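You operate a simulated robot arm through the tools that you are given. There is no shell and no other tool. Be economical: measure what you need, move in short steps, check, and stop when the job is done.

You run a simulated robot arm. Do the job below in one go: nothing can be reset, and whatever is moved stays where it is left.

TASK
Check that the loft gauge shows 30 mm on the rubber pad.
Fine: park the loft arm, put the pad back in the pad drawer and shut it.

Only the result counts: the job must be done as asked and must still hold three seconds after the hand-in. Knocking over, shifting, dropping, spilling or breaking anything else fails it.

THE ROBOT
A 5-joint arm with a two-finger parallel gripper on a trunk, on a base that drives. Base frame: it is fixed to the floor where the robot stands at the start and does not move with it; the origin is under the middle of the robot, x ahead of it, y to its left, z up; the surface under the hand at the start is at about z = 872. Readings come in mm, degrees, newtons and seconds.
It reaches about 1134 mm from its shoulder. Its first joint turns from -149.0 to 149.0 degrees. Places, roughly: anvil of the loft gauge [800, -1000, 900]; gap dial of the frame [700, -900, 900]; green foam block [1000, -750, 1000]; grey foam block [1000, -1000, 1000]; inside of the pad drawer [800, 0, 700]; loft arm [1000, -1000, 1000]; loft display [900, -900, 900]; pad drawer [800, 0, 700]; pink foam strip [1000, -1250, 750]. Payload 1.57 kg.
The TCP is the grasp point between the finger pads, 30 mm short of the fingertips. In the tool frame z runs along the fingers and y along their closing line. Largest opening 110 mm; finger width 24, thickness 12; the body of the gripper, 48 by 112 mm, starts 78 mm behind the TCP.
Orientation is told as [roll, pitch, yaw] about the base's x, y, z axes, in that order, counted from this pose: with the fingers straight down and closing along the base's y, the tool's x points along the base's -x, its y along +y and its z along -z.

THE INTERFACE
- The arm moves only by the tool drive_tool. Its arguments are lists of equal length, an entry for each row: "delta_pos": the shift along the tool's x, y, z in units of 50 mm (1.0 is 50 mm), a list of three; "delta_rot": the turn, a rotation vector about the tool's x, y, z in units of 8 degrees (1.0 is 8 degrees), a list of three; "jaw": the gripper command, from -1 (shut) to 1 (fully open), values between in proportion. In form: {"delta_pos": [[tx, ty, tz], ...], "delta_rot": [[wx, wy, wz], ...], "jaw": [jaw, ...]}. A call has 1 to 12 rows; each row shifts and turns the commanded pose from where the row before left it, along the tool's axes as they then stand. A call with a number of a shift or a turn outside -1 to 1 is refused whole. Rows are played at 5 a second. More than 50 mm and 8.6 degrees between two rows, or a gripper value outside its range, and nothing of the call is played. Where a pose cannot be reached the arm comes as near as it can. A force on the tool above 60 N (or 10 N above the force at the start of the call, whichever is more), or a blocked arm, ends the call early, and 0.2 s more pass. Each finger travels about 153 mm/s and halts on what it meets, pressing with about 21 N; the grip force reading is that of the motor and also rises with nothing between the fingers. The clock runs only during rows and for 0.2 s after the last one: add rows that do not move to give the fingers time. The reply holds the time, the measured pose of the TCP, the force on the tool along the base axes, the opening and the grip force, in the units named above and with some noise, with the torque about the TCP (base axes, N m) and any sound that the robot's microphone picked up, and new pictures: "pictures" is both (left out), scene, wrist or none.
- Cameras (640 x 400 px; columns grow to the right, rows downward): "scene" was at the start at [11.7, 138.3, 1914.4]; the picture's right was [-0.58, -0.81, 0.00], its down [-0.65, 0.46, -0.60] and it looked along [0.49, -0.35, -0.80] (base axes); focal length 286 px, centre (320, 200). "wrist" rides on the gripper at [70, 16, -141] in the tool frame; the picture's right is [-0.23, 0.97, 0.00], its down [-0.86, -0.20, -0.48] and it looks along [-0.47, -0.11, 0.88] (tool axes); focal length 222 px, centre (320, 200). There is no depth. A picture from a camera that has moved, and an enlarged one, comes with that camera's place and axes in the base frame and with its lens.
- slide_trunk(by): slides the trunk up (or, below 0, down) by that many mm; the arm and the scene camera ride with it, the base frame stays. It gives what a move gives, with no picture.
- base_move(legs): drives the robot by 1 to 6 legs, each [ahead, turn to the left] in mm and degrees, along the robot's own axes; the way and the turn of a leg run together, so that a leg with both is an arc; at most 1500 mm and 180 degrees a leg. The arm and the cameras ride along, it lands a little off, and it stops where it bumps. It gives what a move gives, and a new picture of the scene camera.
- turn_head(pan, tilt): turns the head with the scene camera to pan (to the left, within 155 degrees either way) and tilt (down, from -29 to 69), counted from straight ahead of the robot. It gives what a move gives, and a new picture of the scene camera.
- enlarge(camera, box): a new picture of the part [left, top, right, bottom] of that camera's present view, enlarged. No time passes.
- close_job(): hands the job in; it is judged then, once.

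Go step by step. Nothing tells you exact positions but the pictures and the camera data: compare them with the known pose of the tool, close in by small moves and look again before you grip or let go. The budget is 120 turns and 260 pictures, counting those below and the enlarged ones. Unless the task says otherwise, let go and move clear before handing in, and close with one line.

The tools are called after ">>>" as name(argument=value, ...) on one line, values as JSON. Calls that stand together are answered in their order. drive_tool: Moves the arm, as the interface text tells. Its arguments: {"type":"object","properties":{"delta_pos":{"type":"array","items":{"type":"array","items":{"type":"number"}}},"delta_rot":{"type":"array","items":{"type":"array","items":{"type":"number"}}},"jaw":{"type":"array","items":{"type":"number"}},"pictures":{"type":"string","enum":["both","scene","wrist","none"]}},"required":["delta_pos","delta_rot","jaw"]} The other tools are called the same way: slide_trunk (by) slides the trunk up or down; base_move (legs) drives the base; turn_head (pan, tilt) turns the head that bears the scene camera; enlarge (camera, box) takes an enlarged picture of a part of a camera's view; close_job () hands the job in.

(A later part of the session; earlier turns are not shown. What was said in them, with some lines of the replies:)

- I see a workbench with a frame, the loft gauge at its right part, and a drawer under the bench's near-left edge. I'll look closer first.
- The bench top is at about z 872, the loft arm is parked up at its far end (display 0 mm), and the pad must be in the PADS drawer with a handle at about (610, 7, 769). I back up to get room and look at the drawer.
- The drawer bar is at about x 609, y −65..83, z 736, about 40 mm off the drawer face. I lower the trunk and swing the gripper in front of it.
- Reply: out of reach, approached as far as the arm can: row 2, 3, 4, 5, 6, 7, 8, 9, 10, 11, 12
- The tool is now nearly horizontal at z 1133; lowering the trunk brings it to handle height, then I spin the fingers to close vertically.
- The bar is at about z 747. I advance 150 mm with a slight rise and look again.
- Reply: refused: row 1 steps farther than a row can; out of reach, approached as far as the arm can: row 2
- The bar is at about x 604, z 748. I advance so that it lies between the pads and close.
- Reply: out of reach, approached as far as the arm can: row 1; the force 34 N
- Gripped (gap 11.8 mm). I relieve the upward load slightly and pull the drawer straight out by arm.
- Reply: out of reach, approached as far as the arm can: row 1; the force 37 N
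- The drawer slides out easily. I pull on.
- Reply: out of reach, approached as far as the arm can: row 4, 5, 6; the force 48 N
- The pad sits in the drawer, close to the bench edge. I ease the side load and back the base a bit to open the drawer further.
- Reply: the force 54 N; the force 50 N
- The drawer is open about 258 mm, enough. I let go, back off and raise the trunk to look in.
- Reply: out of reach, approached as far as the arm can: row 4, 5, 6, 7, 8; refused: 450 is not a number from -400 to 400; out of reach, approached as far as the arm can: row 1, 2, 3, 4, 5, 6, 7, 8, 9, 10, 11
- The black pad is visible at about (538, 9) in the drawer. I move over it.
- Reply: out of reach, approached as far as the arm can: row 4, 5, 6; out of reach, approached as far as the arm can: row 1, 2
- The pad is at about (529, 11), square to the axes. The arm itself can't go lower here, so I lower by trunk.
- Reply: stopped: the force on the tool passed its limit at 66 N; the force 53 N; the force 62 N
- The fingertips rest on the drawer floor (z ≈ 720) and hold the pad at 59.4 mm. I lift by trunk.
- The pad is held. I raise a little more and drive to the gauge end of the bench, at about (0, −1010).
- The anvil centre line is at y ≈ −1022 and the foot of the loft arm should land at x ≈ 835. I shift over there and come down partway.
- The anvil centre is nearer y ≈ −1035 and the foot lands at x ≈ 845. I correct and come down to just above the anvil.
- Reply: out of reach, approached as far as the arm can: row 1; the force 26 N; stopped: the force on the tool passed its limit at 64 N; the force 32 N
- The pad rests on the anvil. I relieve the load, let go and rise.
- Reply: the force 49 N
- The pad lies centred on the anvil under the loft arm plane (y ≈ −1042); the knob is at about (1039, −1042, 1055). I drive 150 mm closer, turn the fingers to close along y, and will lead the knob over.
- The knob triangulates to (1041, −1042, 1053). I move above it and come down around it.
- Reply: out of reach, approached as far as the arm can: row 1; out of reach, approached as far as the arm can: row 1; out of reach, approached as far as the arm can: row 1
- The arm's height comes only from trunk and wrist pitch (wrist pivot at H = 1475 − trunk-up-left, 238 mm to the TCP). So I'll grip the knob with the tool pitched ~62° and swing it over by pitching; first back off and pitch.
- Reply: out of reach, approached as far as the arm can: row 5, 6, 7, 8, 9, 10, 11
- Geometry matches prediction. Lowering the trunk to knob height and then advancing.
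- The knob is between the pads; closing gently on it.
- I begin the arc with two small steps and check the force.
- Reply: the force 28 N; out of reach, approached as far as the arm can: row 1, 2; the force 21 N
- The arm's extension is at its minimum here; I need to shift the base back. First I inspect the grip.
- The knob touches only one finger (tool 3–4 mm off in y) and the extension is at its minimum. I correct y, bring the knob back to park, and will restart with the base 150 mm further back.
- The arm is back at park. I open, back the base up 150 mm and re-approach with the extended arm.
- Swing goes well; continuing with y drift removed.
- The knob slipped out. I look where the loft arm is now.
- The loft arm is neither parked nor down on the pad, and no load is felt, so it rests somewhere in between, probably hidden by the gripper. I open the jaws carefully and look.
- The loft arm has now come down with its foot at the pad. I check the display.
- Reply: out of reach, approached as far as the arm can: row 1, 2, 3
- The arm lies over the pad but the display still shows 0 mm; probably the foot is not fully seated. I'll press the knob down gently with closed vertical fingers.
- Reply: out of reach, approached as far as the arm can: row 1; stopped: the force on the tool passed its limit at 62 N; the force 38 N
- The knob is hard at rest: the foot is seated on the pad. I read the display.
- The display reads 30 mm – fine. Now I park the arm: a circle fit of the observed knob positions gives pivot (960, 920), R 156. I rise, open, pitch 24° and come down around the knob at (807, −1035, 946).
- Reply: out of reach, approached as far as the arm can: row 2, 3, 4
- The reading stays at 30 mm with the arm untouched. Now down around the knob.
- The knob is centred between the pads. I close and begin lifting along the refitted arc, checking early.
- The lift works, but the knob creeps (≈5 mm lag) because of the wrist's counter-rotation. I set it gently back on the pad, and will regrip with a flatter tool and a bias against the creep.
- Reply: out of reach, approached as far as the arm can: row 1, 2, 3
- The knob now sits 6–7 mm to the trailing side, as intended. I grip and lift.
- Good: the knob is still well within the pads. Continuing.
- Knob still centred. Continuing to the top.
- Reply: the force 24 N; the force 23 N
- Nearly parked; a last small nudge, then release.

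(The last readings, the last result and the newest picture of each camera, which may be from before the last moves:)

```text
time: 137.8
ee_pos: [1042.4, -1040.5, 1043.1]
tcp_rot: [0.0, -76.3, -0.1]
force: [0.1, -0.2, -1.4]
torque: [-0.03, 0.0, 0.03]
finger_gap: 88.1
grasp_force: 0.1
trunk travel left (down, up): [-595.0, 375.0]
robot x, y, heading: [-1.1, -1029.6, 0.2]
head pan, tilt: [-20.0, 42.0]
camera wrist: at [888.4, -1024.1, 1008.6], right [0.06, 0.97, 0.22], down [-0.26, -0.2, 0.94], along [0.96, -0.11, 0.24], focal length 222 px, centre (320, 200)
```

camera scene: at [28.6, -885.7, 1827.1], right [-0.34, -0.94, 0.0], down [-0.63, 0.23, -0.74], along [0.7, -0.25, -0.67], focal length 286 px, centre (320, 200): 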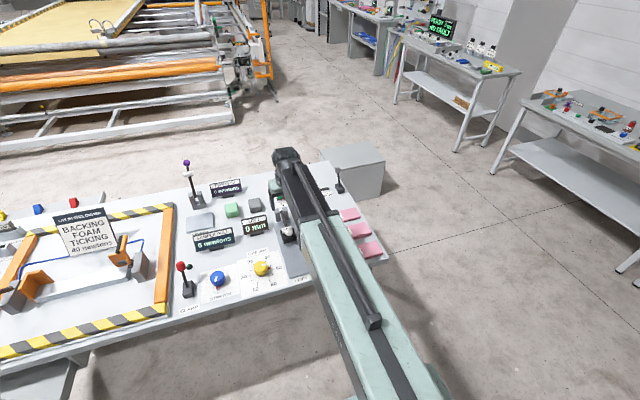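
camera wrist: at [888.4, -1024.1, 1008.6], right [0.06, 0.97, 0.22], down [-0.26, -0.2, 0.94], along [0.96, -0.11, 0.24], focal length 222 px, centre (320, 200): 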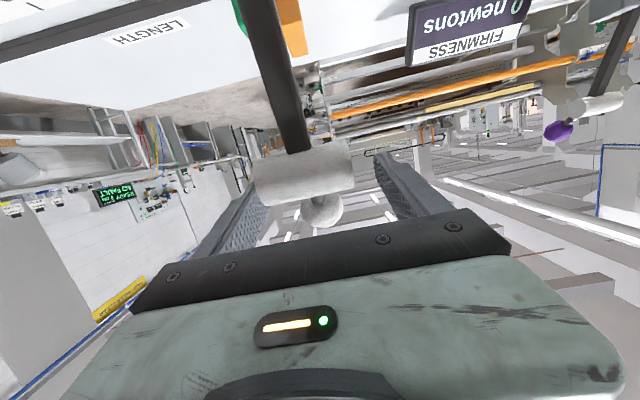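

The loft arm stays parked at its original place. I retreat, rise and bring the tool upright to fetch the pad.

>>> drive_tool(delta_pos=[[0.205, 0, -0.842], [0.205, 0, -0.842], [0.205, 0, -0.842], [0, 0, 0]], delta_rot=[[0, 0, 0], [0, 0, 0], [0, 0, 0], [0, 0, 0]], jaw=[0.6, 0.6, 0.6, 0.6], pictures="none")

>>> slide_trunk(by=240)

>>> drive_tool(delta_pos=[[0, 0, 0], [0, 0, 0], [0, 0, 0], [0, 0, 0], [0, 0, 0], [0, 0, 0], [0, 0, 0], [0, 0, 0], [0, 0, 0], [0, 0, 0], [0, 0, 0]], delta_rot=[[0, 0.954, 0], [0, 0.954, 0], [0, 0.954, 0], [0, 0.954, 0], [0, 0.954, 0], [0, 0.954, 0], [0, 0.954, 0], [0, 0.954, 0], [0, 0.954, 0], [0, 0.954, 0], [0, 0, 0]], jaw=[0.6, 0.6, 0.6, 0.6, 0.6, 0.6, 0.6, 0.6, 0.6, 0.9, 0.9], pictures="both")

```text
time: 138.8
ee_pos: [913.8, -1041.3, 1043.3]
tcp_rot: [-0.1, -76.3, -0.2]
force: [1.0, 0.0, 0.2]
torque: [-0.03, 0.03, -0.02]
finger_gap: 88.2
grasp_force: 0.0
trunk travel left (down, up): [-595.0, 375.0]
robot x, y, heading: [-2.1, -1028.7, 0.2]
head pan, tilt: [-20.0, 42.0]
```

```text
time: 141.2
ee_pos: [914.3, -1041.0, 1283.9]
tcp_rot: [0.0, -76.2, -0.1]
force: [-0.5, -0.4, 0.1]
torque: [0.0, 0.02, 0.01]
finger_gap: 88.0
grasp_force: 0.1
trunk travel left (down, up): [-835.0, 135.0]
robot x, y, heading: [-0.1, -1027.6, 0.1]
head pan, tilt: [-20.0, 42.0]
```

```text
time: 143.7
ee_pos: [914.7, -1040.3, 1100.8]
tcp_rot: [0.1, 0.1, -0.1]
force: [0.3, 0.0, -0.1]
torque: [0.0, 0.01, 0.02]
finger_gap: 104.6
grasp_force: 0.1
out of reach, approached as far as the arm can: row 1, 2, 3, 4, 5, 6, 7, 8, 9
trunk travel left (down, up): [-835.0, 135.0]
robot x, y, heading: [0.6, -1032.2, 0.0]
head pan, tilt: [-20.0, 42.0]
camera scene: at [28.4, -885.7, 1824.1], right [-0.34, -0.94, 0.0], down [-0.63, 0.23, -0.74], along [0.7, -0.25, -0.67], focal length 286 px, centre (320, 200)
camera wrist: at [843.9, -1025.5, 1242.8], right [0.23, 0.97, 0.0], down [0.86, -0.2, 0.48], along [0.46, -0.11, -0.88], focal length 222 px, centre (320, 200)
```

scene: 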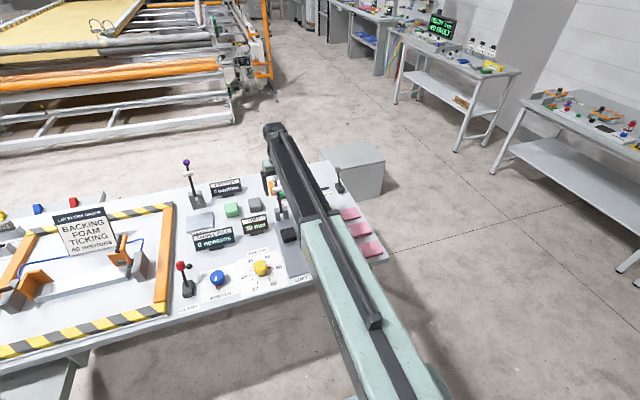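
wrist: 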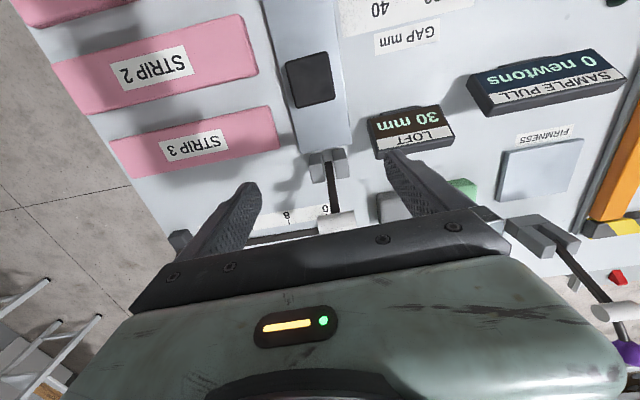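

The arm is parked and the pad lies at about (842, −1038). I move over it and come down partway.

>>> drive_tool(delta_pos=[[0.7, 0, 0], [0.7, 0, 0], [0, 0, 0]], delta_rot=[[0, 0, 0], [0, 0, 0], [0, 0, 0]], jaw=[0.9, 0.9, 0.9], pictures="none")

>>> slide_trunk(by=-120)

>>> drive_tool(delta_pos=[[0, 0, 0]], delta_rot=[[0, 0, 0]], jaw=[0.9], pictures="wrist")

>>> enlarge(camera="wrist", box=[200, 80, 460, 262])

```text
time: 144.4
ee_pos: [843.5, -1041.3, 1101.6]
tcp_rot: [0.0, 0.0, 0.0]
force: [0.3, 0.5, -1.3]
torque: [0.0, -0.02, -0.01]
finger_gap: 104.6
grasp_force: 0.1
trunk travel left (down, up): [-835.0, 135.0]
robot x, y, heading: [-0.3, -1030.0, -0.0]
head pan, tilt: [-20.0, 42.0]
```

```text
time: 145.9
ee_pos: [844.3, -1042.4, 980.8]
tcp_rot: [0.0, 0.0, -0.2]
force: [-0.9, 0.8, 0.3]
torque: [-0.01, 0.01, 0.02]
finger_gap: 104.7
grasp_force: 0.1
trunk travel left (down, up): [-715.0, 255.0]
robot x, y, heading: [-3.8, -1029.0, 0.1]
head pan, tilt: [-20.0, 42.0]
```

```text
time: 146.3
ee_pos: [844.1, -1041.2, 982.7]
tcp_rot: [0.1, 0.1, -0.1]
force: [-0.2, 0.2, -0.5]
torque: [0.02, 0.02, -0.02]
finger_gap: 104.8
grasp_force: 0.0
trunk travel left (down, up): [-715.0, 255.0]
robot x, y, heading: [-1.4, -1027.0, 0.2]
head pan, tilt: [-20.0, 42.0]
camera wrist: at [773.7, -1025.8, 1122.7], right [0.23, 0.97, 0.0], down [0.85, -0.2, 0.48], along [0.47, -0.11, -0.88], focal length 222 px, centre (320, 200)
```

wrist: 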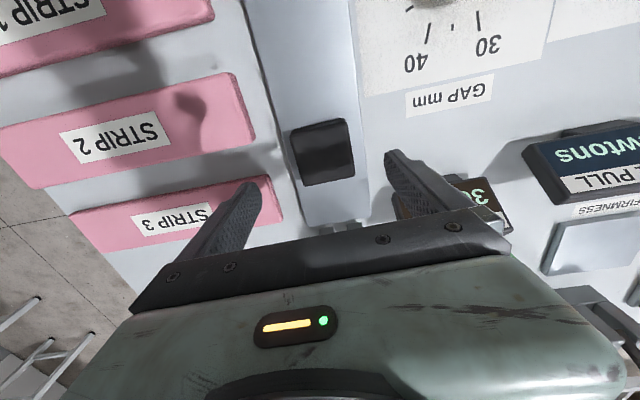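

```text
2.20 times, centred on (330, 171) of wrist
camera zoom: at [773.7, -1025.8, 1122.7], right [0.23, 0.97, 0.0], down [0.85, -0.2, 0.48], along [0.47, -0.11, -0.88], focal length 488 px, centre (298, 264)
```

zoom: 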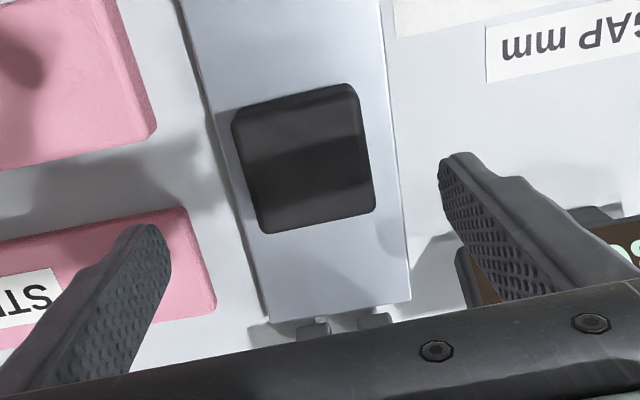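

>>> drive_tool(delta_pos=[[0.04, 0.06, 0], [0, 0, 0]], delta_rot=[[0, 0, 0], [0, 0, 0]], jaw=[0.42, 0.42], pictures="none")

>>> slide_trunk(by=-50)

>>> drive_tool(delta_pos=[[0, 0, 0]], delta_rot=[[0, 0, 0]], jaw=[0.42], pictures="wrist")

>>> enlarge(camera="wrist", box=[200, 80, 460, 262])

```text
time: 146.9
ee_pos: [842.7, -1039.5, 982.7]
tcp_rot: [0.1, 0.0, -0.1]
force: [-1.2, 0.4, -0.3]
torque: [0.0, 0.02, 0.0]
finger_gap: 77.9
grasp_force: 0.1
trunk travel left (down, up): [-715.0, 255.0]
robot x, y, heading: [-1.3, -1029.3, 0.0]
head pan, tilt: [-20.0, 42.0]
```

```text
time: 147.9
ee_pos: [841.8, -1039.3, 931.1]
tcp_rot: [0.0, 0.0, -0.1]
force: [0.1, 0.9, -0.7]
torque: [-0.01, -0.02, -0.03]
finger_gap: 77.9
grasp_force: 0.0
trunk travel left (down, up): [-665.0, 305.0]
robot x, y, heading: [1.3, -1028.5, -0.1]
head pan, tilt: [-20.0, 42.0]
```

```text
time: 148.3
ee_pos: [841.9, -1039.8, 932.6]
tcp_rot: [0.1, -0.1, -0.1]
force: [0.3, 0.5, 0.8]
torque: [-0.01, -0.05, 0.01]
finger_gap: 78.2
grasp_force: 0.0
trunk travel left (down, up): [-665.0, 305.0]
robot x, y, heading: [-1.6, -1030.0, 0.1]
head pan, tilt: [-20.0, 42.0]
camera wrist: at [771.7, -1022.9, 1072.7], right [0.23, 0.97, 0.0], down [0.85, -0.2, 0.48], along [0.47, -0.11, -0.88], focal length 222 px, centre (320, 200)
```

wrist: 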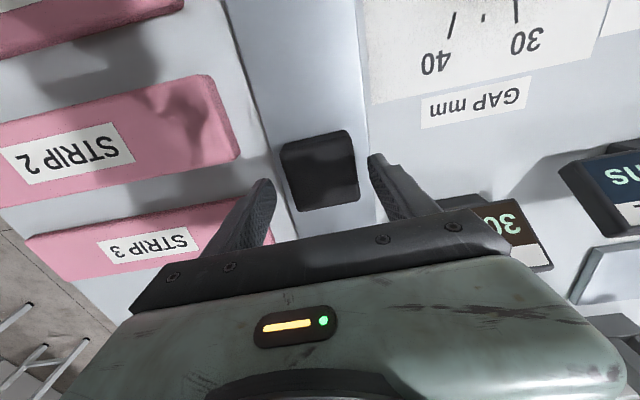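

```text
2.20 times, centred on (330, 171) of wrist
camera zoom: at [771.7, -1022.9, 1072.7], right [0.23, 0.97, 0.0], down [0.85, -0.2, 0.48], along [0.47, -0.11, -0.88], focal length 488 px, centre (298, 264)
```

zoom: 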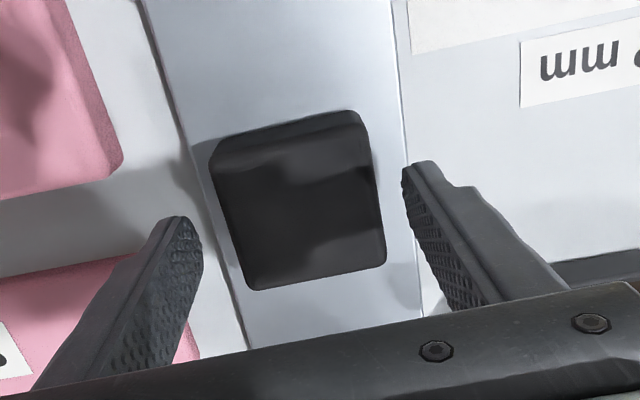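

>>> slide_trunk(by=-27)

>>> drive_tool(delta_pos=[[0, 0, 0], [0, 0, 0], [0, 0, 0], [0, 0, 0]], delta_rot=[[0, 0, 0], [0, 0, 0], [0, 0, 0], [0, 0, 0]], jaw=[0.2, -0.2, -1, -1], pictures="wrist")

```text
time: 149.0
ee_pos: [841.2, -1039.1, 905.1]
tcp_rot: [0.1, 0.1, -0.1]
force: [0.3, -0.3, 0.6]
torque: [-0.01, 0.0, -0.01]
finger_gap: 78.2
grasp_force: 0.2
trunk travel left (down, up): [-638.0, 332.0]
robot x, y, heading: [-1.8, -1031.7, -0.1]
head pan, tilt: [-20.0, 42.0]
```

```text
time: 150.0
ee_pos: [841.7, -1038.6, 904.4]
tcp_rot: [0.0, 0.0, -0.2]
force: [0.1, 1.0, 0.6]
torque: [0.04, 0.03, 0.01]
finger_gap: 59.5
grasp_force: 21.3
trunk travel left (down, up): [-638.0, 332.0]
robot x, y, heading: [-2.0, -1031.4, 0.1]
head pan, tilt: [-20.0, 42.0]
camera wrist: at [771.6, -1022.8, 1045.7], right [0.23, 0.97, 0.0], down [0.85, -0.2, 0.48], along [0.47, -0.11, -0.88], focal length 222 px, centre (320, 200)
```

wrist: 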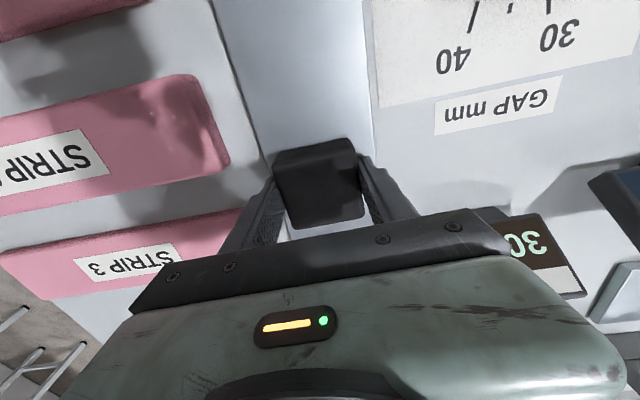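

The pad is gripped again (59.5 mm). I rise and drive back to the drawer by the reverse route.

>>> slide_trunk(by=320)

>>> base_move(legs=[[0, -68.3], [-1110, 0], [0, 68.3]])

>>> drive_tool(delta_pos=[[0, 0, 0]], delta_rot=[[0, 0, 0]], jaw=[-1], pictures="wrist")

```text
time: 153.2
ee_pos: [841.9, -1038.3, 1225.8]
tcp_rot: [0.0, 0.1, -0.1]
force: [-0.3, -0.5, -1.6]
torque: [0.04, -0.02, -0.02]
finger_gap: 59.4
grasp_force: 20.9
trunk travel left (down, up): [-958.0, 12.0]
robot x, y, heading: [-0.0, -1029.1, 0.2]
head pan, tilt: [-20.0, 42.0]
```

```text
time: 164.8
ee_pos: [456.6, -42.2, 1225.3]
tcp_rot: [0.1, -0.1, -2.2]
force: [-1.0, -0.3, -0.6]
torque: [0.01, -0.06, -0.04]
finger_gap: 59.2
grasp_force: 21.2
trunk travel left (down, up): [-958.0, 12.0]
robot x, y, heading: [-389.3, -30.4, -2.5]
head pan, tilt: [-20.0, 42.0]
camera scene: at [-352.3, 108.9, 1947.2], right [-0.38, -0.92, 0.0], down [-0.62, 0.26, -0.74], along [0.69, -0.28, -0.67], focal length 286 px, centre (320, 200)
```

scene: 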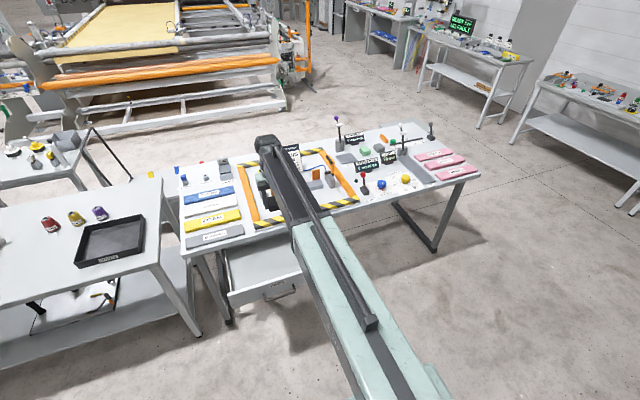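

```text
time: 165.2
ee_pos: [455.5, -44.4, 1224.7]
tcp_rot: [0.0, -0.1, -2.2]
force: [0.3, -0.7, -0.5]
torque: [0.05, 0.01, 0.0]
finger_gap: 59.4
grasp_force: 20.9
trunk travel left (down, up): [-958.0, 12.0]
robot x, y, heading: [-385.6, -29.2, -2.6]
head pan, tilt: [-20.0, 42.0]
camera wrist: at [386.6, -25.3, 1366.0], right [0.26, 0.96, 0.0], down [0.85, -0.23, 0.48], along [0.46, -0.13, -0.88], focal length 222 px, centre (320, 200)
```

wrist: 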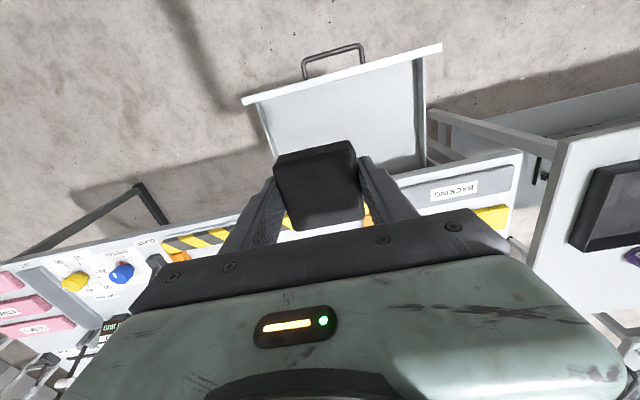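

>>> base_move(legs=[[0, 2.5]])

>>> drive_tool(delta_pos=[[0, 0, 0]], delta_rot=[[0, 0, 0]], jaw=[-1], pictures="none")

```text
time: 165.9
ee_pos: [456.6, -3.9, 1224.3]
tcp_rot: [0.0, -0.1, 0.5]
force: [-0.3, -0.8, -0.4]
torque: [0.02, 0.03, -0.04]
finger_gap: 59.3
grasp_force: 20.9
trunk travel left (down, up): [-958.0, 12.0]
robot x, y, heading: [-384.6, -35.3, -0.5]
head pan, tilt: [-20.0, 42.0]
camera scene: at [-355.4, 109.8, 1947.1], right [-0.35, -0.94, 0.0], down [-0.63, 0.23, -0.74], along [0.7, -0.26, -0.67], focal length 286 px, centre (320, 200)
```

scene: 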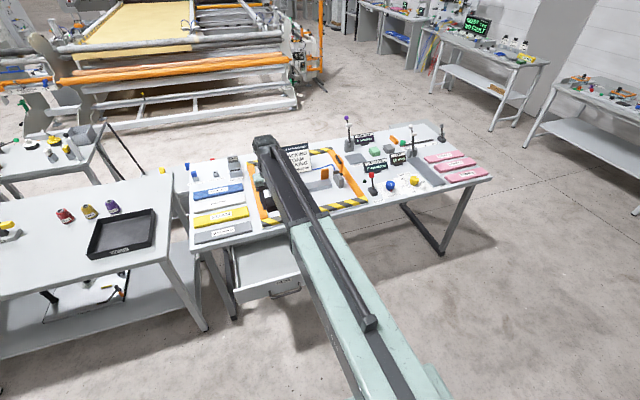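

```text
time: 166.3
ee_pos: [456.6, -4.2, 1224.3]
tcp_rot: [0.0, 0.0, 0.3]
force: [0.5, 0.3, -2.1]
torque: [0.02, 0.04, 0.01]
finger_gap: 59.5
grasp_force: 20.9
trunk travel left (down, up): [-958.0, 12.0]
robot x, y, heading: [-385.1, -33.2, -0.2]
head pan, tilt: [-20.0, 42.0]
```

>>> drive_tool(delta_pos=[[-0.725, 0.15, 0], [-0.725, 0.15, 0], [0, 0, 0]], delta_rot=[[0, 0, 0], [0, 0, 0], [0, 0, 0]], jaw=[-1, -1, -1], pictures="none")

>>> slide_trunk(by=-320)

>>> drive_tool(delta_pos=[[0, 0, 0]], delta_rot=[[0, 0, 0]], jaw=[-1], pictures="both")

```text
time: 167.2
ee_pos: [528.2, 10.6, 1224.9]
tcp_rot: [0.0, 0.0, 0.4]
force: [-0.2, 0.1, -1.2]
torque: [0.01, 0.0, -0.01]
finger_gap: 59.5
grasp_force: 21.1
trunk travel left (down, up): [-958.0, 12.0]
robot x, y, heading: [-385.8, -32.5, -0.3]
head pan, tilt: [-20.0, 42.0]
```

```text
time: 170.3
ee_pos: [528.4, 11.1, 905.7]
tcp_rot: [0.0, 0.0, 0.5]
force: [-0.3, -0.1, -1.0]
torque: [0.01, 0.03, -0.01]
finger_gap: 59.7
grasp_force: 20.9
trunk travel left (down, up): [-638.0, 332.0]
robot x, y, heading: [-386.4, -32.4, -0.4]
head pan, tilt: [-20.0, 42.0]
```

```text
time: 170.7
ee_pos: [528.3, 11.3, 903.9]
tcp_rot: [0.0, 0.0, 0.4]
force: [-0.4, -0.5, -0.2]
torque: [-0.02, 0.01, 0.01]
finger_gap: 59.3
grasp_force: 20.5
trunk travel left (down, up): [-638.0, 332.0]
robot x, y, heading: [-386.5, -36.9, -0.3]
head pan, tilt: [-20.0, 42.0]
camera scene: at [-355.7, 109.1, 1627.2], right [-0.35, -0.94, 0.0], down [-0.63, 0.23, -0.74], along [0.7, -0.26, -0.67], focal length 286 px, centre (320, 200)
camera wrist: at [458.2, 26.2, 1045.6], right [0.22, 0.98, 0.0], down [0.86, -0.19, 0.48], along [0.47, -0.11, -0.88], focal length 222 px, centre (320, 200)
```

scene: 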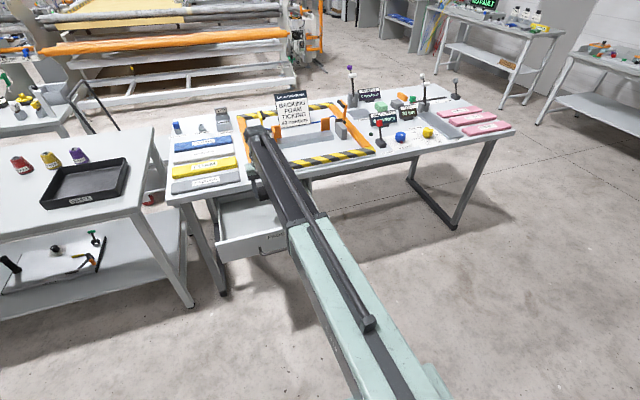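
wrist: 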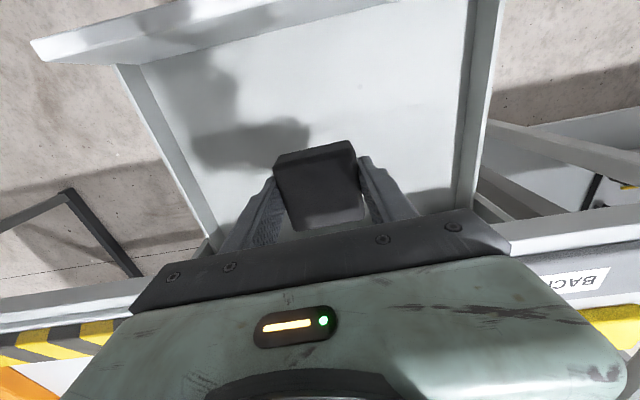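

>>> slide_trunk(by=-144)

>>> slide_trunk(by=-5)

>>> slide_trunk(by=-2)

>>> slide_trunk(by=-2)

```text
time: 172.4
ee_pos: [528.9, 10.4, 761.0]
tcp_rot: [0.1, 0.0, 0.4]
force: [-0.8, 0.8, -0.6]
torque: [0.01, 0.04, -0.03]
finger_gap: 59.2
grasp_force: 20.8
trunk travel left (down, up): [-494.0, 476.0]
robot x, y, heading: [-384.1, -37.8, -0.3]
head pan, tilt: [-20.0, 42.0]
```

```text
time: 173.0
ee_pos: [528.6, 11.7, 755.0]
tcp_rot: [0.0, 0.0, 0.5]
force: [0.2, 0.9, -1.0]
torque: [0.0, -0.04, -0.02]
finger_gap: 59.3
grasp_force: 20.8
trunk travel left (down, up): [-489.0, 481.0]
robot x, y, heading: [-383.7, -30.8, -0.5]
head pan, tilt: [-20.0, 42.0]
```

```text
time: 173.5
ee_pos: [529.0, 10.5, 754.5]
tcp_rot: [0.0, -0.1, 0.4]
force: [0.8, 0.2, 1.3]
torque: [0.05, -0.08, -0.04]
finger_gap: 59.4
grasp_force: 20.8
trunk travel left (down, up): [-487.0, 483.0]
robot x, y, heading: [-389.0, -34.3, -0.3]
head pan, tilt: [-20.0, 42.0]
```

```text
time: 174.0
ee_pos: [527.4, 10.9, 755.1]
tcp_rot: [0.0, -0.1, 0.4]
force: [1.1, 0.7, 21.9]
torque: [0.04, 0.11, -0.03]
finger_gap: 59.4
grasp_force: 20.6
trunk travel left (down, up): [-485.0, 485.0]
robot x, y, heading: [-385.2, -36.2, -0.1]
head pan, tilt: [-20.0, 42.0]
```

The pad has touched the drawer floor. I ease up a hair, open, rise and look.

>>> slide_trunk(by=1)

>>> drive_tool(delta_pos=[[0, 0, 0], [0, 0, 0], [0, 0, 0]], delta_rot=[[0, 0, 0], [0, 0, 0], [0, 0, 0]], jaw=[0.3, 0.5, 0.5], pictures="none")

>>> slide_trunk(by=200)

>>> drive_tool(delta_pos=[[0, 0, 0]], delta_rot=[[0, 0, 0]], jaw=[0], pictures="wrist")

```text
time: 174.5
ee_pos: [528.3, 11.5, 754.0]
tcp_rot: [0.1, -0.1, 0.4]
force: [-1.3, 0.4, 12.3]
torque: [0.04, 0.04, -0.01]
finger_gap: 59.4
grasp_force: 20.7
trunk travel left (down, up): [-486.0, 484.0]
robot x, y, heading: [-388.7, -33.7, -0.1]
head pan, tilt: [-20.0, 42.0]
```

```text
time: 175.3
ee_pos: [528.4, 10.2, 753.6]
tcp_rot: [0.0, 0.0, 0.3]
force: [0.1, -1.1, -0.2]
torque: [-0.01, -0.02, 0.0]
finger_gap: 82.8
grasp_force: 0.1
trunk travel left (down, up): [-486.0, 484.0]
robot x, y, heading: [-388.3, -34.3, -0.2]
head pan, tilt: [-20.0, 42.0]
```

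```text
time: 177.5
ee_pos: [529.5, 10.5, 952.4]
tcp_rot: [0.0, 0.0, 0.4]
force: [0.3, 0.3, 0.3]
torque: [0.0, 0.04, -0.03]
finger_gap: 82.7
grasp_force: 0.0
trunk travel left (down, up): [-686.0, 284.0]
robot x, y, heading: [-386.2, -32.3, -0.3]
head pan, tilt: [-20.0, 42.0]
```

```text
time: 177.9
ee_pos: [529.4, 11.3, 952.3]
tcp_rot: [0.1, -0.1, 0.4]
force: [0.7, -0.2, -0.7]
torque: [0.0, -0.01, 0.01]
finger_gap: 55.0
grasp_force: 0.0
trunk travel left (down, up): [-686.0, 284.0]
robot x, y, heading: [-386.6, -35.7, -0.4]
head pan, tilt: [-20.0, 42.0]
camera wrist: at [458.1, 26.2, 1093.6], right [0.22, 0.98, 0.0], down [0.86, -0.19, 0.48], along [0.47, -0.11, -0.88], focal length 222 px, centre (320, 200)
```

wrist: 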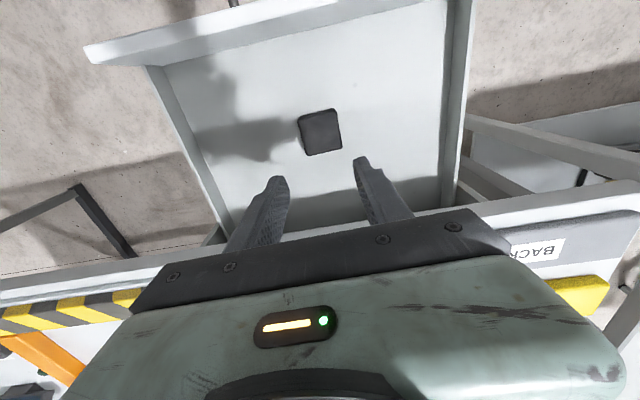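

The pad is back in its place in the drawer. Now I back off and prepare to push the drawer shut with closed, level fingers.

>>> base_move(legs=[[-175, 0]])

>>> drive_tool(delta_pos=[[0.8, 0, 0], [0.8, 0, 0], [0, 0, 0], [0, 0, 0], [0, 0, 0], [0, 0, 0], [0, 0, 0], [0, 0, 0], [0, 0, 0], [0, 0, 0], [0, 0, 0], [0, 0, 0]], delta_rot=[[0, 0, 0], [0, 0, 0], [0, -0.98, 0], [0, -0.98, 0], [0, -0.98, 0], [0, -0.98, 0], [0, -0.98, 0], [0, -0.98, 0], [0, -0.98, 0], [0, -0.98, 0], [0, -0.98, 0], [0, -0.98, 0]], jaw=[-1, -1, -1, -1, -1, -1, -1, -1, -1, -1, -1, -1], pictures="none")

>>> drive_tool(delta_pos=[[0, 0, 0], [0, 0, 0], [0, 0, 0]], delta_rot=[[0, -0.9, 0], [0, -0.5, 0], [0, 0, 0]], jaw=[-1, -1, -1], pictures="none")

```text
time: 179.3
ee_pos: [358.0, 11.7, 951.7]
tcp_rot: [0.0, 0.0, 0.4]
force: [0.3, -0.6, -0.3]
torque: [-0.03, 0.01, 0.03]
finger_gap: 55.0
grasp_force: 0.0
trunk travel left (down, up): [-686.0, 284.0]
robot x, y, heading: [-558.9, -30.0, -0.2]
head pan, tilt: [-20.0, 42.0]
camera scene: at [-526.6, 110.1, 1675.2], right [-0.35, -0.94, 0.0], down [-0.63, 0.23, -0.74], along [0.7, -0.26, -0.67], focal length 286 px, centre (320, 200)
```

scene: 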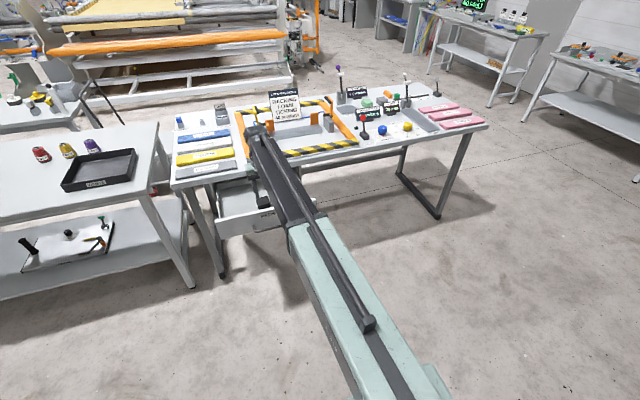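

```text
time: 181.9
ee_pos: [277.3, 11.5, 1143.5]
tcp_rot: [0.1, -78.3, 0.4]
force: [0.4, -0.4, -0.4]
torque: [-0.02, -0.01, 0.01]
finger_gap: 0.0
grasp_force: 21.3
out of reach, approached as far as the arm can: row 4, 5, 6, 7, 8, 9, 10, 11, 12
trunk travel left (down, up): [-686.0, 284.0]
robot x, y, heading: [-557.7, -34.6, -0.4]
head pan, tilt: [-20.0, 42.0]
```

```text
time: 182.7
ee_pos: [278.1, 9.0, 1178.3]
tcp_rot: [-0.3, -86.8, 0.2]
force: [-0.8, 0.1, -1.0]
torque: [-0.01, -0.02, 0.0]
finger_gap: 0.0
grasp_force: 20.5
out of reach, approached as far as the arm can: row 1, 2
trunk travel left (down, up): [-686.0, 284.0]
robot x, y, heading: [-559.4, -36.5, -0.3]
head pan, tilt: [-20.0, 42.0]
```

>>> slide_trunk(by=-393)

>>> turn_head(pan=-10, tilt=40)

>>> drive_tool(delta_pos=[[0, 0, 0]], delta_rot=[[0, 0, 0]], jaw=[-1], pictures="wrist")

>>> enlarge(camera="scene", box=[210, 70, 400, 190])

```text
time: 186.5
ee_pos: [277.4, 8.2, 784.4]
tcp_rot: [-0.5, -86.8, 0.3]
force: [-0.4, -0.4, 0.4]
torque: [0.0, 0.0, -0.04]
finger_gap: 0.0
grasp_force: 20.9
trunk travel left (down, up): [-293.0, 677.0]
robot x, y, heading: [-557.7, -40.4, -0.5]
head pan, tilt: [-20.0, 42.0]
```

```text
time: 187.2
ee_pos: [277.4, 8.4, 784.0]
tcp_rot: [-0.4, -86.8, 0.3]
force: [0.2, -0.3, 0.4]
torque: [-0.01, 0.04, 0.01]
finger_gap: 0.1
grasp_force: 21.1
trunk travel left (down, up): [-293.0, 677.0]
robot x, y, heading: [-556.8, -35.5, -0.3]
head pan, tilt: [-10.0, 40.0]
camera scene: at [-521.6, 123.9, 1285.1], right [-0.18, -0.98, 0.0], down [-0.63, 0.12, -0.77], along [0.75, -0.14, -0.64], focal length 286 px, centre (320, 200)
```

scene: 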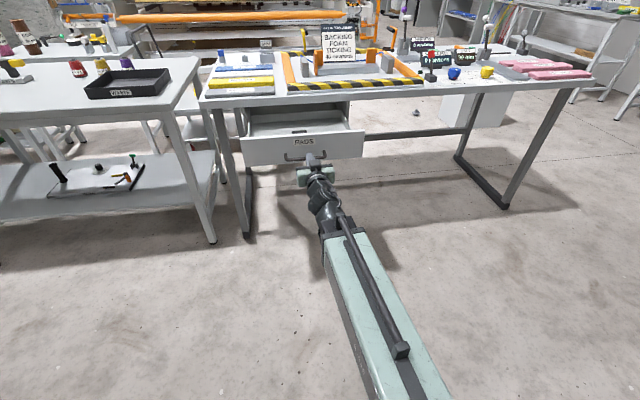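

```text
time: 187.6
ee_pos: [277.5, 8.6, 785.2]
tcp_rot: [-0.3, -86.8, 0.3]
force: [0.1, 0.0, 0.1]
torque: [-0.03, -0.03, 0.04]
finger_gap: 0.1
grasp_force: 21.3
trunk travel left (down, up): [-293.0, 677.0]
robot x, y, heading: [-558.9, -32.6, -0.4]
head pan, tilt: [-10.0, 40.0]
camera wrist: at [132.2, 24.7, 722.4], right [0.01, 0.97, 0.23], down [-0.43, -0.2, 0.88], along [0.9, -0.11, 0.42], focal length 222 px, centre (320, 200)
```

wrist: 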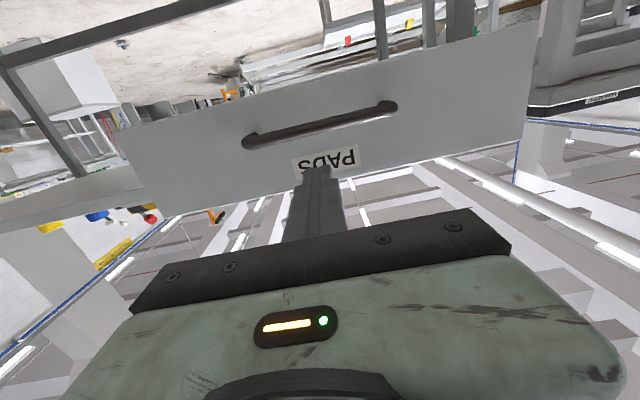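

```text
3.33 times, centred on (305, 130) of scene
camera zoom: at [-521.6, 123.9, 1285.1], right [-0.18, -0.98, 0.0], down [-0.63, 0.12, -0.77], along [0.75, -0.14, -0.64], focal length 952 px, centre (370, 433)
```

zoom: 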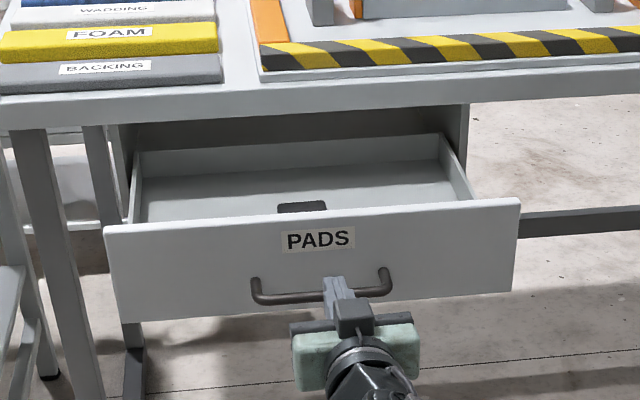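

The fingertips face the panel just above the handle. I push it in, gently.

>>> drive_tool(delta_pos=[[-0.03, 0, 0.7], [-0.03, 0, 0.7], [-0.02, 0, 0.5], [-0.02, 0, 0.5], [-0.02, 0, 0.5], [-0.02, 0, 0.5], [0, 0, 0]], delta_rot=[[0, 0, 0], [0, 0, 0], [0, 0, 0], [0, 0, 0], [0, 0, 0], [0, 0, 0], [0, 0, 0]], jaw=[-1, -1, -1, -1, -1, -1, -1], pictures="scene")

```text
time: 189.2
ee_pos: [448.9, 8.2, 784.0]
tcp_rot: [-0.6, -86.7, 0.4]
force: [0.1, 0.3, -0.8]
torque: [0.04, 0.02, -0.04]
finger_gap: 0.0
grasp_force: 21.2
out of reach, approached as far as the arm can: row 6
trunk travel left (down, up): [-293.0, 677.0]
robot x, y, heading: [-556.2, -34.6, -0.3]
head pan, tilt: [-10.0, 40.0]
camera scene: at [-521.5, 123.9, 1285.1], right [-0.18, -0.98, 0.0], down [-0.63, 0.12, -0.77], along [0.75, -0.14, -0.64], focal length 286 px, centre (320, 200)
```

scene: 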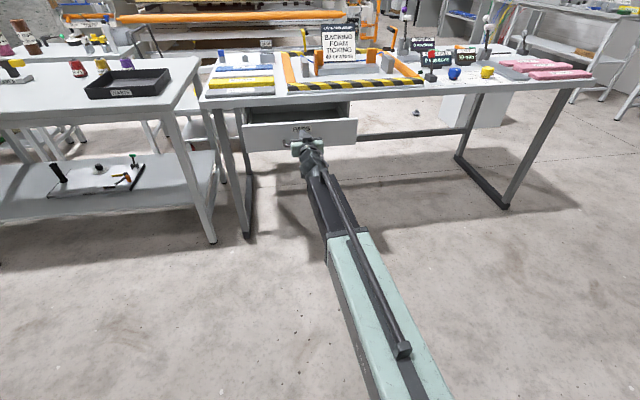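

>>> drive_tool(delta_pos=[[-0.02, 0, 0.5], [-0.02, 0, 0.5], [-0.02, 0, 0.5], [-0.02, 0, 0.5], [0, 0, 0.4], [0, 0, 0]], delta_rot=[[0, 0, 0], [0, 0, 0], [0, 0, 0], [0, 0, 0], [0, 0, 0], [0, 0, 0]], jaw=[-1, -1, -1, -1, -1, -1], pictures="scene")

>>> enlarge(camera="scene", box=[210, 70, 400, 190])

```text
time: 190.6
ee_pos: [567.8, 8.8, 784.0]
tcp_rot: [-0.4, -86.7, 0.2]
force: [-0.4, 0.2, -0.1]
torque: [0.01, 0.0, -0.06]
finger_gap: 0.0
grasp_force: 20.6
trunk travel left (down, up): [-293.0, 677.0]
robot x, y, heading: [-557.5, -34.9, -0.5]
head pan, tilt: [-10.0, 40.0]
camera scene: at [-521.5, 123.9, 1285.1], right [-0.18, -0.98, 0.0], down [-0.63, 0.12, -0.77], along [0.75, -0.14, -0.64], focal length 286 px, centre (320, 200)
```

scene: 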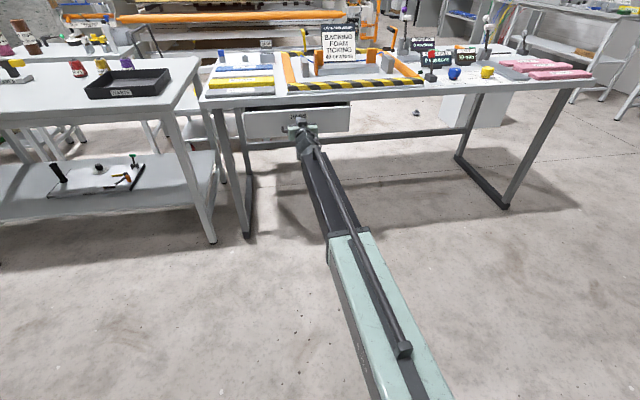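

```text
3.33 times, centred on (305, 130) of scene
camera zoom: at [-521.5, 123.9, 1285.1], right [-0.18, -0.98, 0.0], down [-0.63, 0.12, -0.77], along [0.75, -0.14, -0.64], focal length 952 px, centre (370, 433)
```

zoom: 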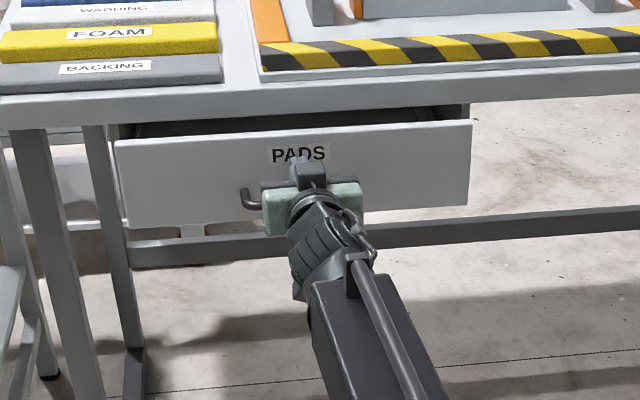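

>>> drive_tool(delta_pos=[[0, 0, 0.3], [0, 0, 0.3], [0, 0, 0.2], [0, 0, 0.15], [0, 0, 0.15], [0, 0, 0.1], [0, 0, 0]], delta_rot=[[0, 0, 0], [0, 0, 0], [0, 0, 0], [0, 0, 0], [0, 0, 0], [0, 0, 0], [0, 0, 0]], jaw=[-1, -1, -1, -1, -1, -1, -1], pictures="none")

>>> enlarge(camera="scene", box=[210, 70, 400, 190])

```text
time: 191.8
ee_pos: [613.6, 7.5, 784.4]
tcp_rot: [0.4, -86.7, -0.6]
force: [-14.8, 1.6, -0.1]
torque: [-0.02, -0.15, -0.08]
finger_gap: 0.0
grasp_force: 20.7
out of reach, approached as far as the arm can: row 3
trunk travel left (down, up): [-293.0, 677.0]
robot x, y, heading: [-555.0, -31.8, -0.2]
head pan, tilt: [-10.0, 40.0]
stopped in row 5: the force on the tool passed its limit at 82 N (the readings are from after the stop); the commanded pose is now the measured one
```

```text
3.33 times, centred on (305, 130) of scene
camera zoom: at [-523.0, 124.0, 1285.3], right [-0.18, -0.98, 0.0], down [-0.63, 0.12, -0.77], along [0.75, -0.14, -0.64], focal length 952 px, centre (370, 433)
```

zoom: 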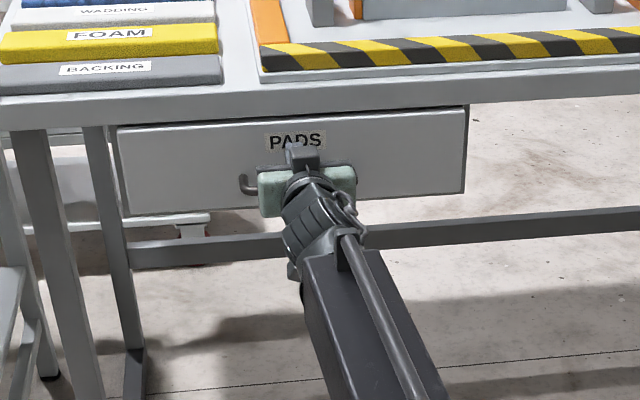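

The drawer is home against its stop. I retreat and check everything before handing in.

>>> drive_tool(delta_pos=[[0, 0, -0.3], [0, 0, -0.8], [0, 0, -0.8], [0, 0, -0.8], [0, 0, 0]], delta_rot=[[0, 0, 0], [0, 0, 0], [0, 0, 0], [0, 0, 0], [0, 0, 0]], jaw=[-1, -1, -1, -1, -1], pictures="none")

>>> base_move(legs=[[-100, 0]])

>>> enlarge(camera="scene", box=[210, 60, 400, 180])

>>> enlarge(camera="scene", box=[370, 0, 600, 140])

```text
time: 192.9
ee_pos: [479.0, 10.0, 783.3]
tcp_rot: [0.3, -86.6, -0.6]
force: [0.4, 0.9, -0.3]
torque: [0.0, -0.04, 0.02]
finger_gap: 0.2
grasp_force: 20.7
out of reach, approached as far as the arm can: row 3, 4
trunk travel left (down, up): [-293.0, 677.0]
robot x, y, heading: [-557.1, -33.8, -0.0]
head pan, tilt: [-10.0, 40.0]
```

```text
time: 194.1
ee_pos: [379.0, 11.2, 783.2]
tcp_rot: [0.1, -86.5, -0.5]
force: [-1.3, 1.0, 0.7]
torque: [-0.01, -0.02, -0.01]
finger_gap: 0.0
grasp_force: 21.1
trunk travel left (down, up): [-293.0, 677.0]
robot x, y, heading: [-657.3, -32.5, -0.3]
head pan, tilt: [-10.0, 40.0]
camera scene: at [-622.8, 124.5, 1285.1], right [-0.18, -0.98, 0.0], down [-0.63, 0.12, -0.77], along [0.75, -0.14, -0.64], focal length 286 px, centre (320, 200)
```

scene: 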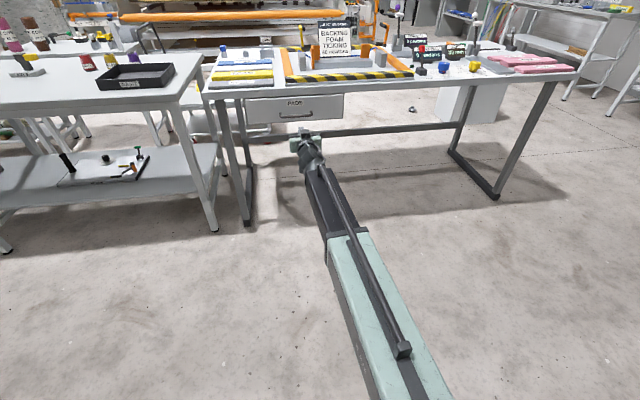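

```text
3.33 times, centred on (305, 120) of scene
camera zoom: at [-622.8, 124.5, 1285.1], right [-0.18, -0.98, 0.0], down [-0.63, 0.12, -0.77], along [0.75, -0.14, -0.64], focal length 952 px, centre (370, 467)
```

zoom: 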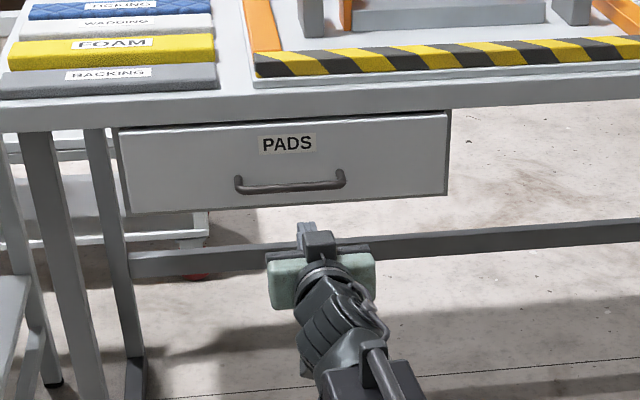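

```text
2.78 times, centred on (485, 70) of scene
camera zoom: at [-622.8, 124.5, 1285.1], right [-0.18, -0.98, 0.0], down [-0.63, 0.12, -0.77], along [0.75, -0.14, -0.64], focal length 795 px, centre (-139, 562)
```

zoom: 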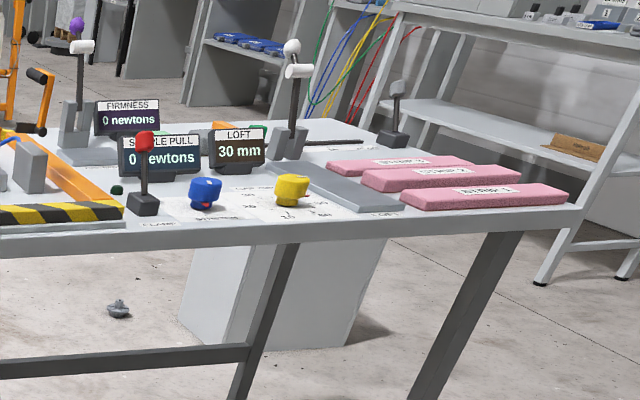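

The drawer is shut flush with the pad inside, the loft arm stands parked, the display reads 30 mm, and the gripper is clear. I hand the job in.

>>> close_job()

```text
The job is handed in.
```

The loft gauge showed 30 mm on the rubber pad. The loft arm is parked, the pad is back in the pad drawer, and the drawer is shut. With the arm parked and the pad removed, the display still shows 30 mm (it read 0 at the start).
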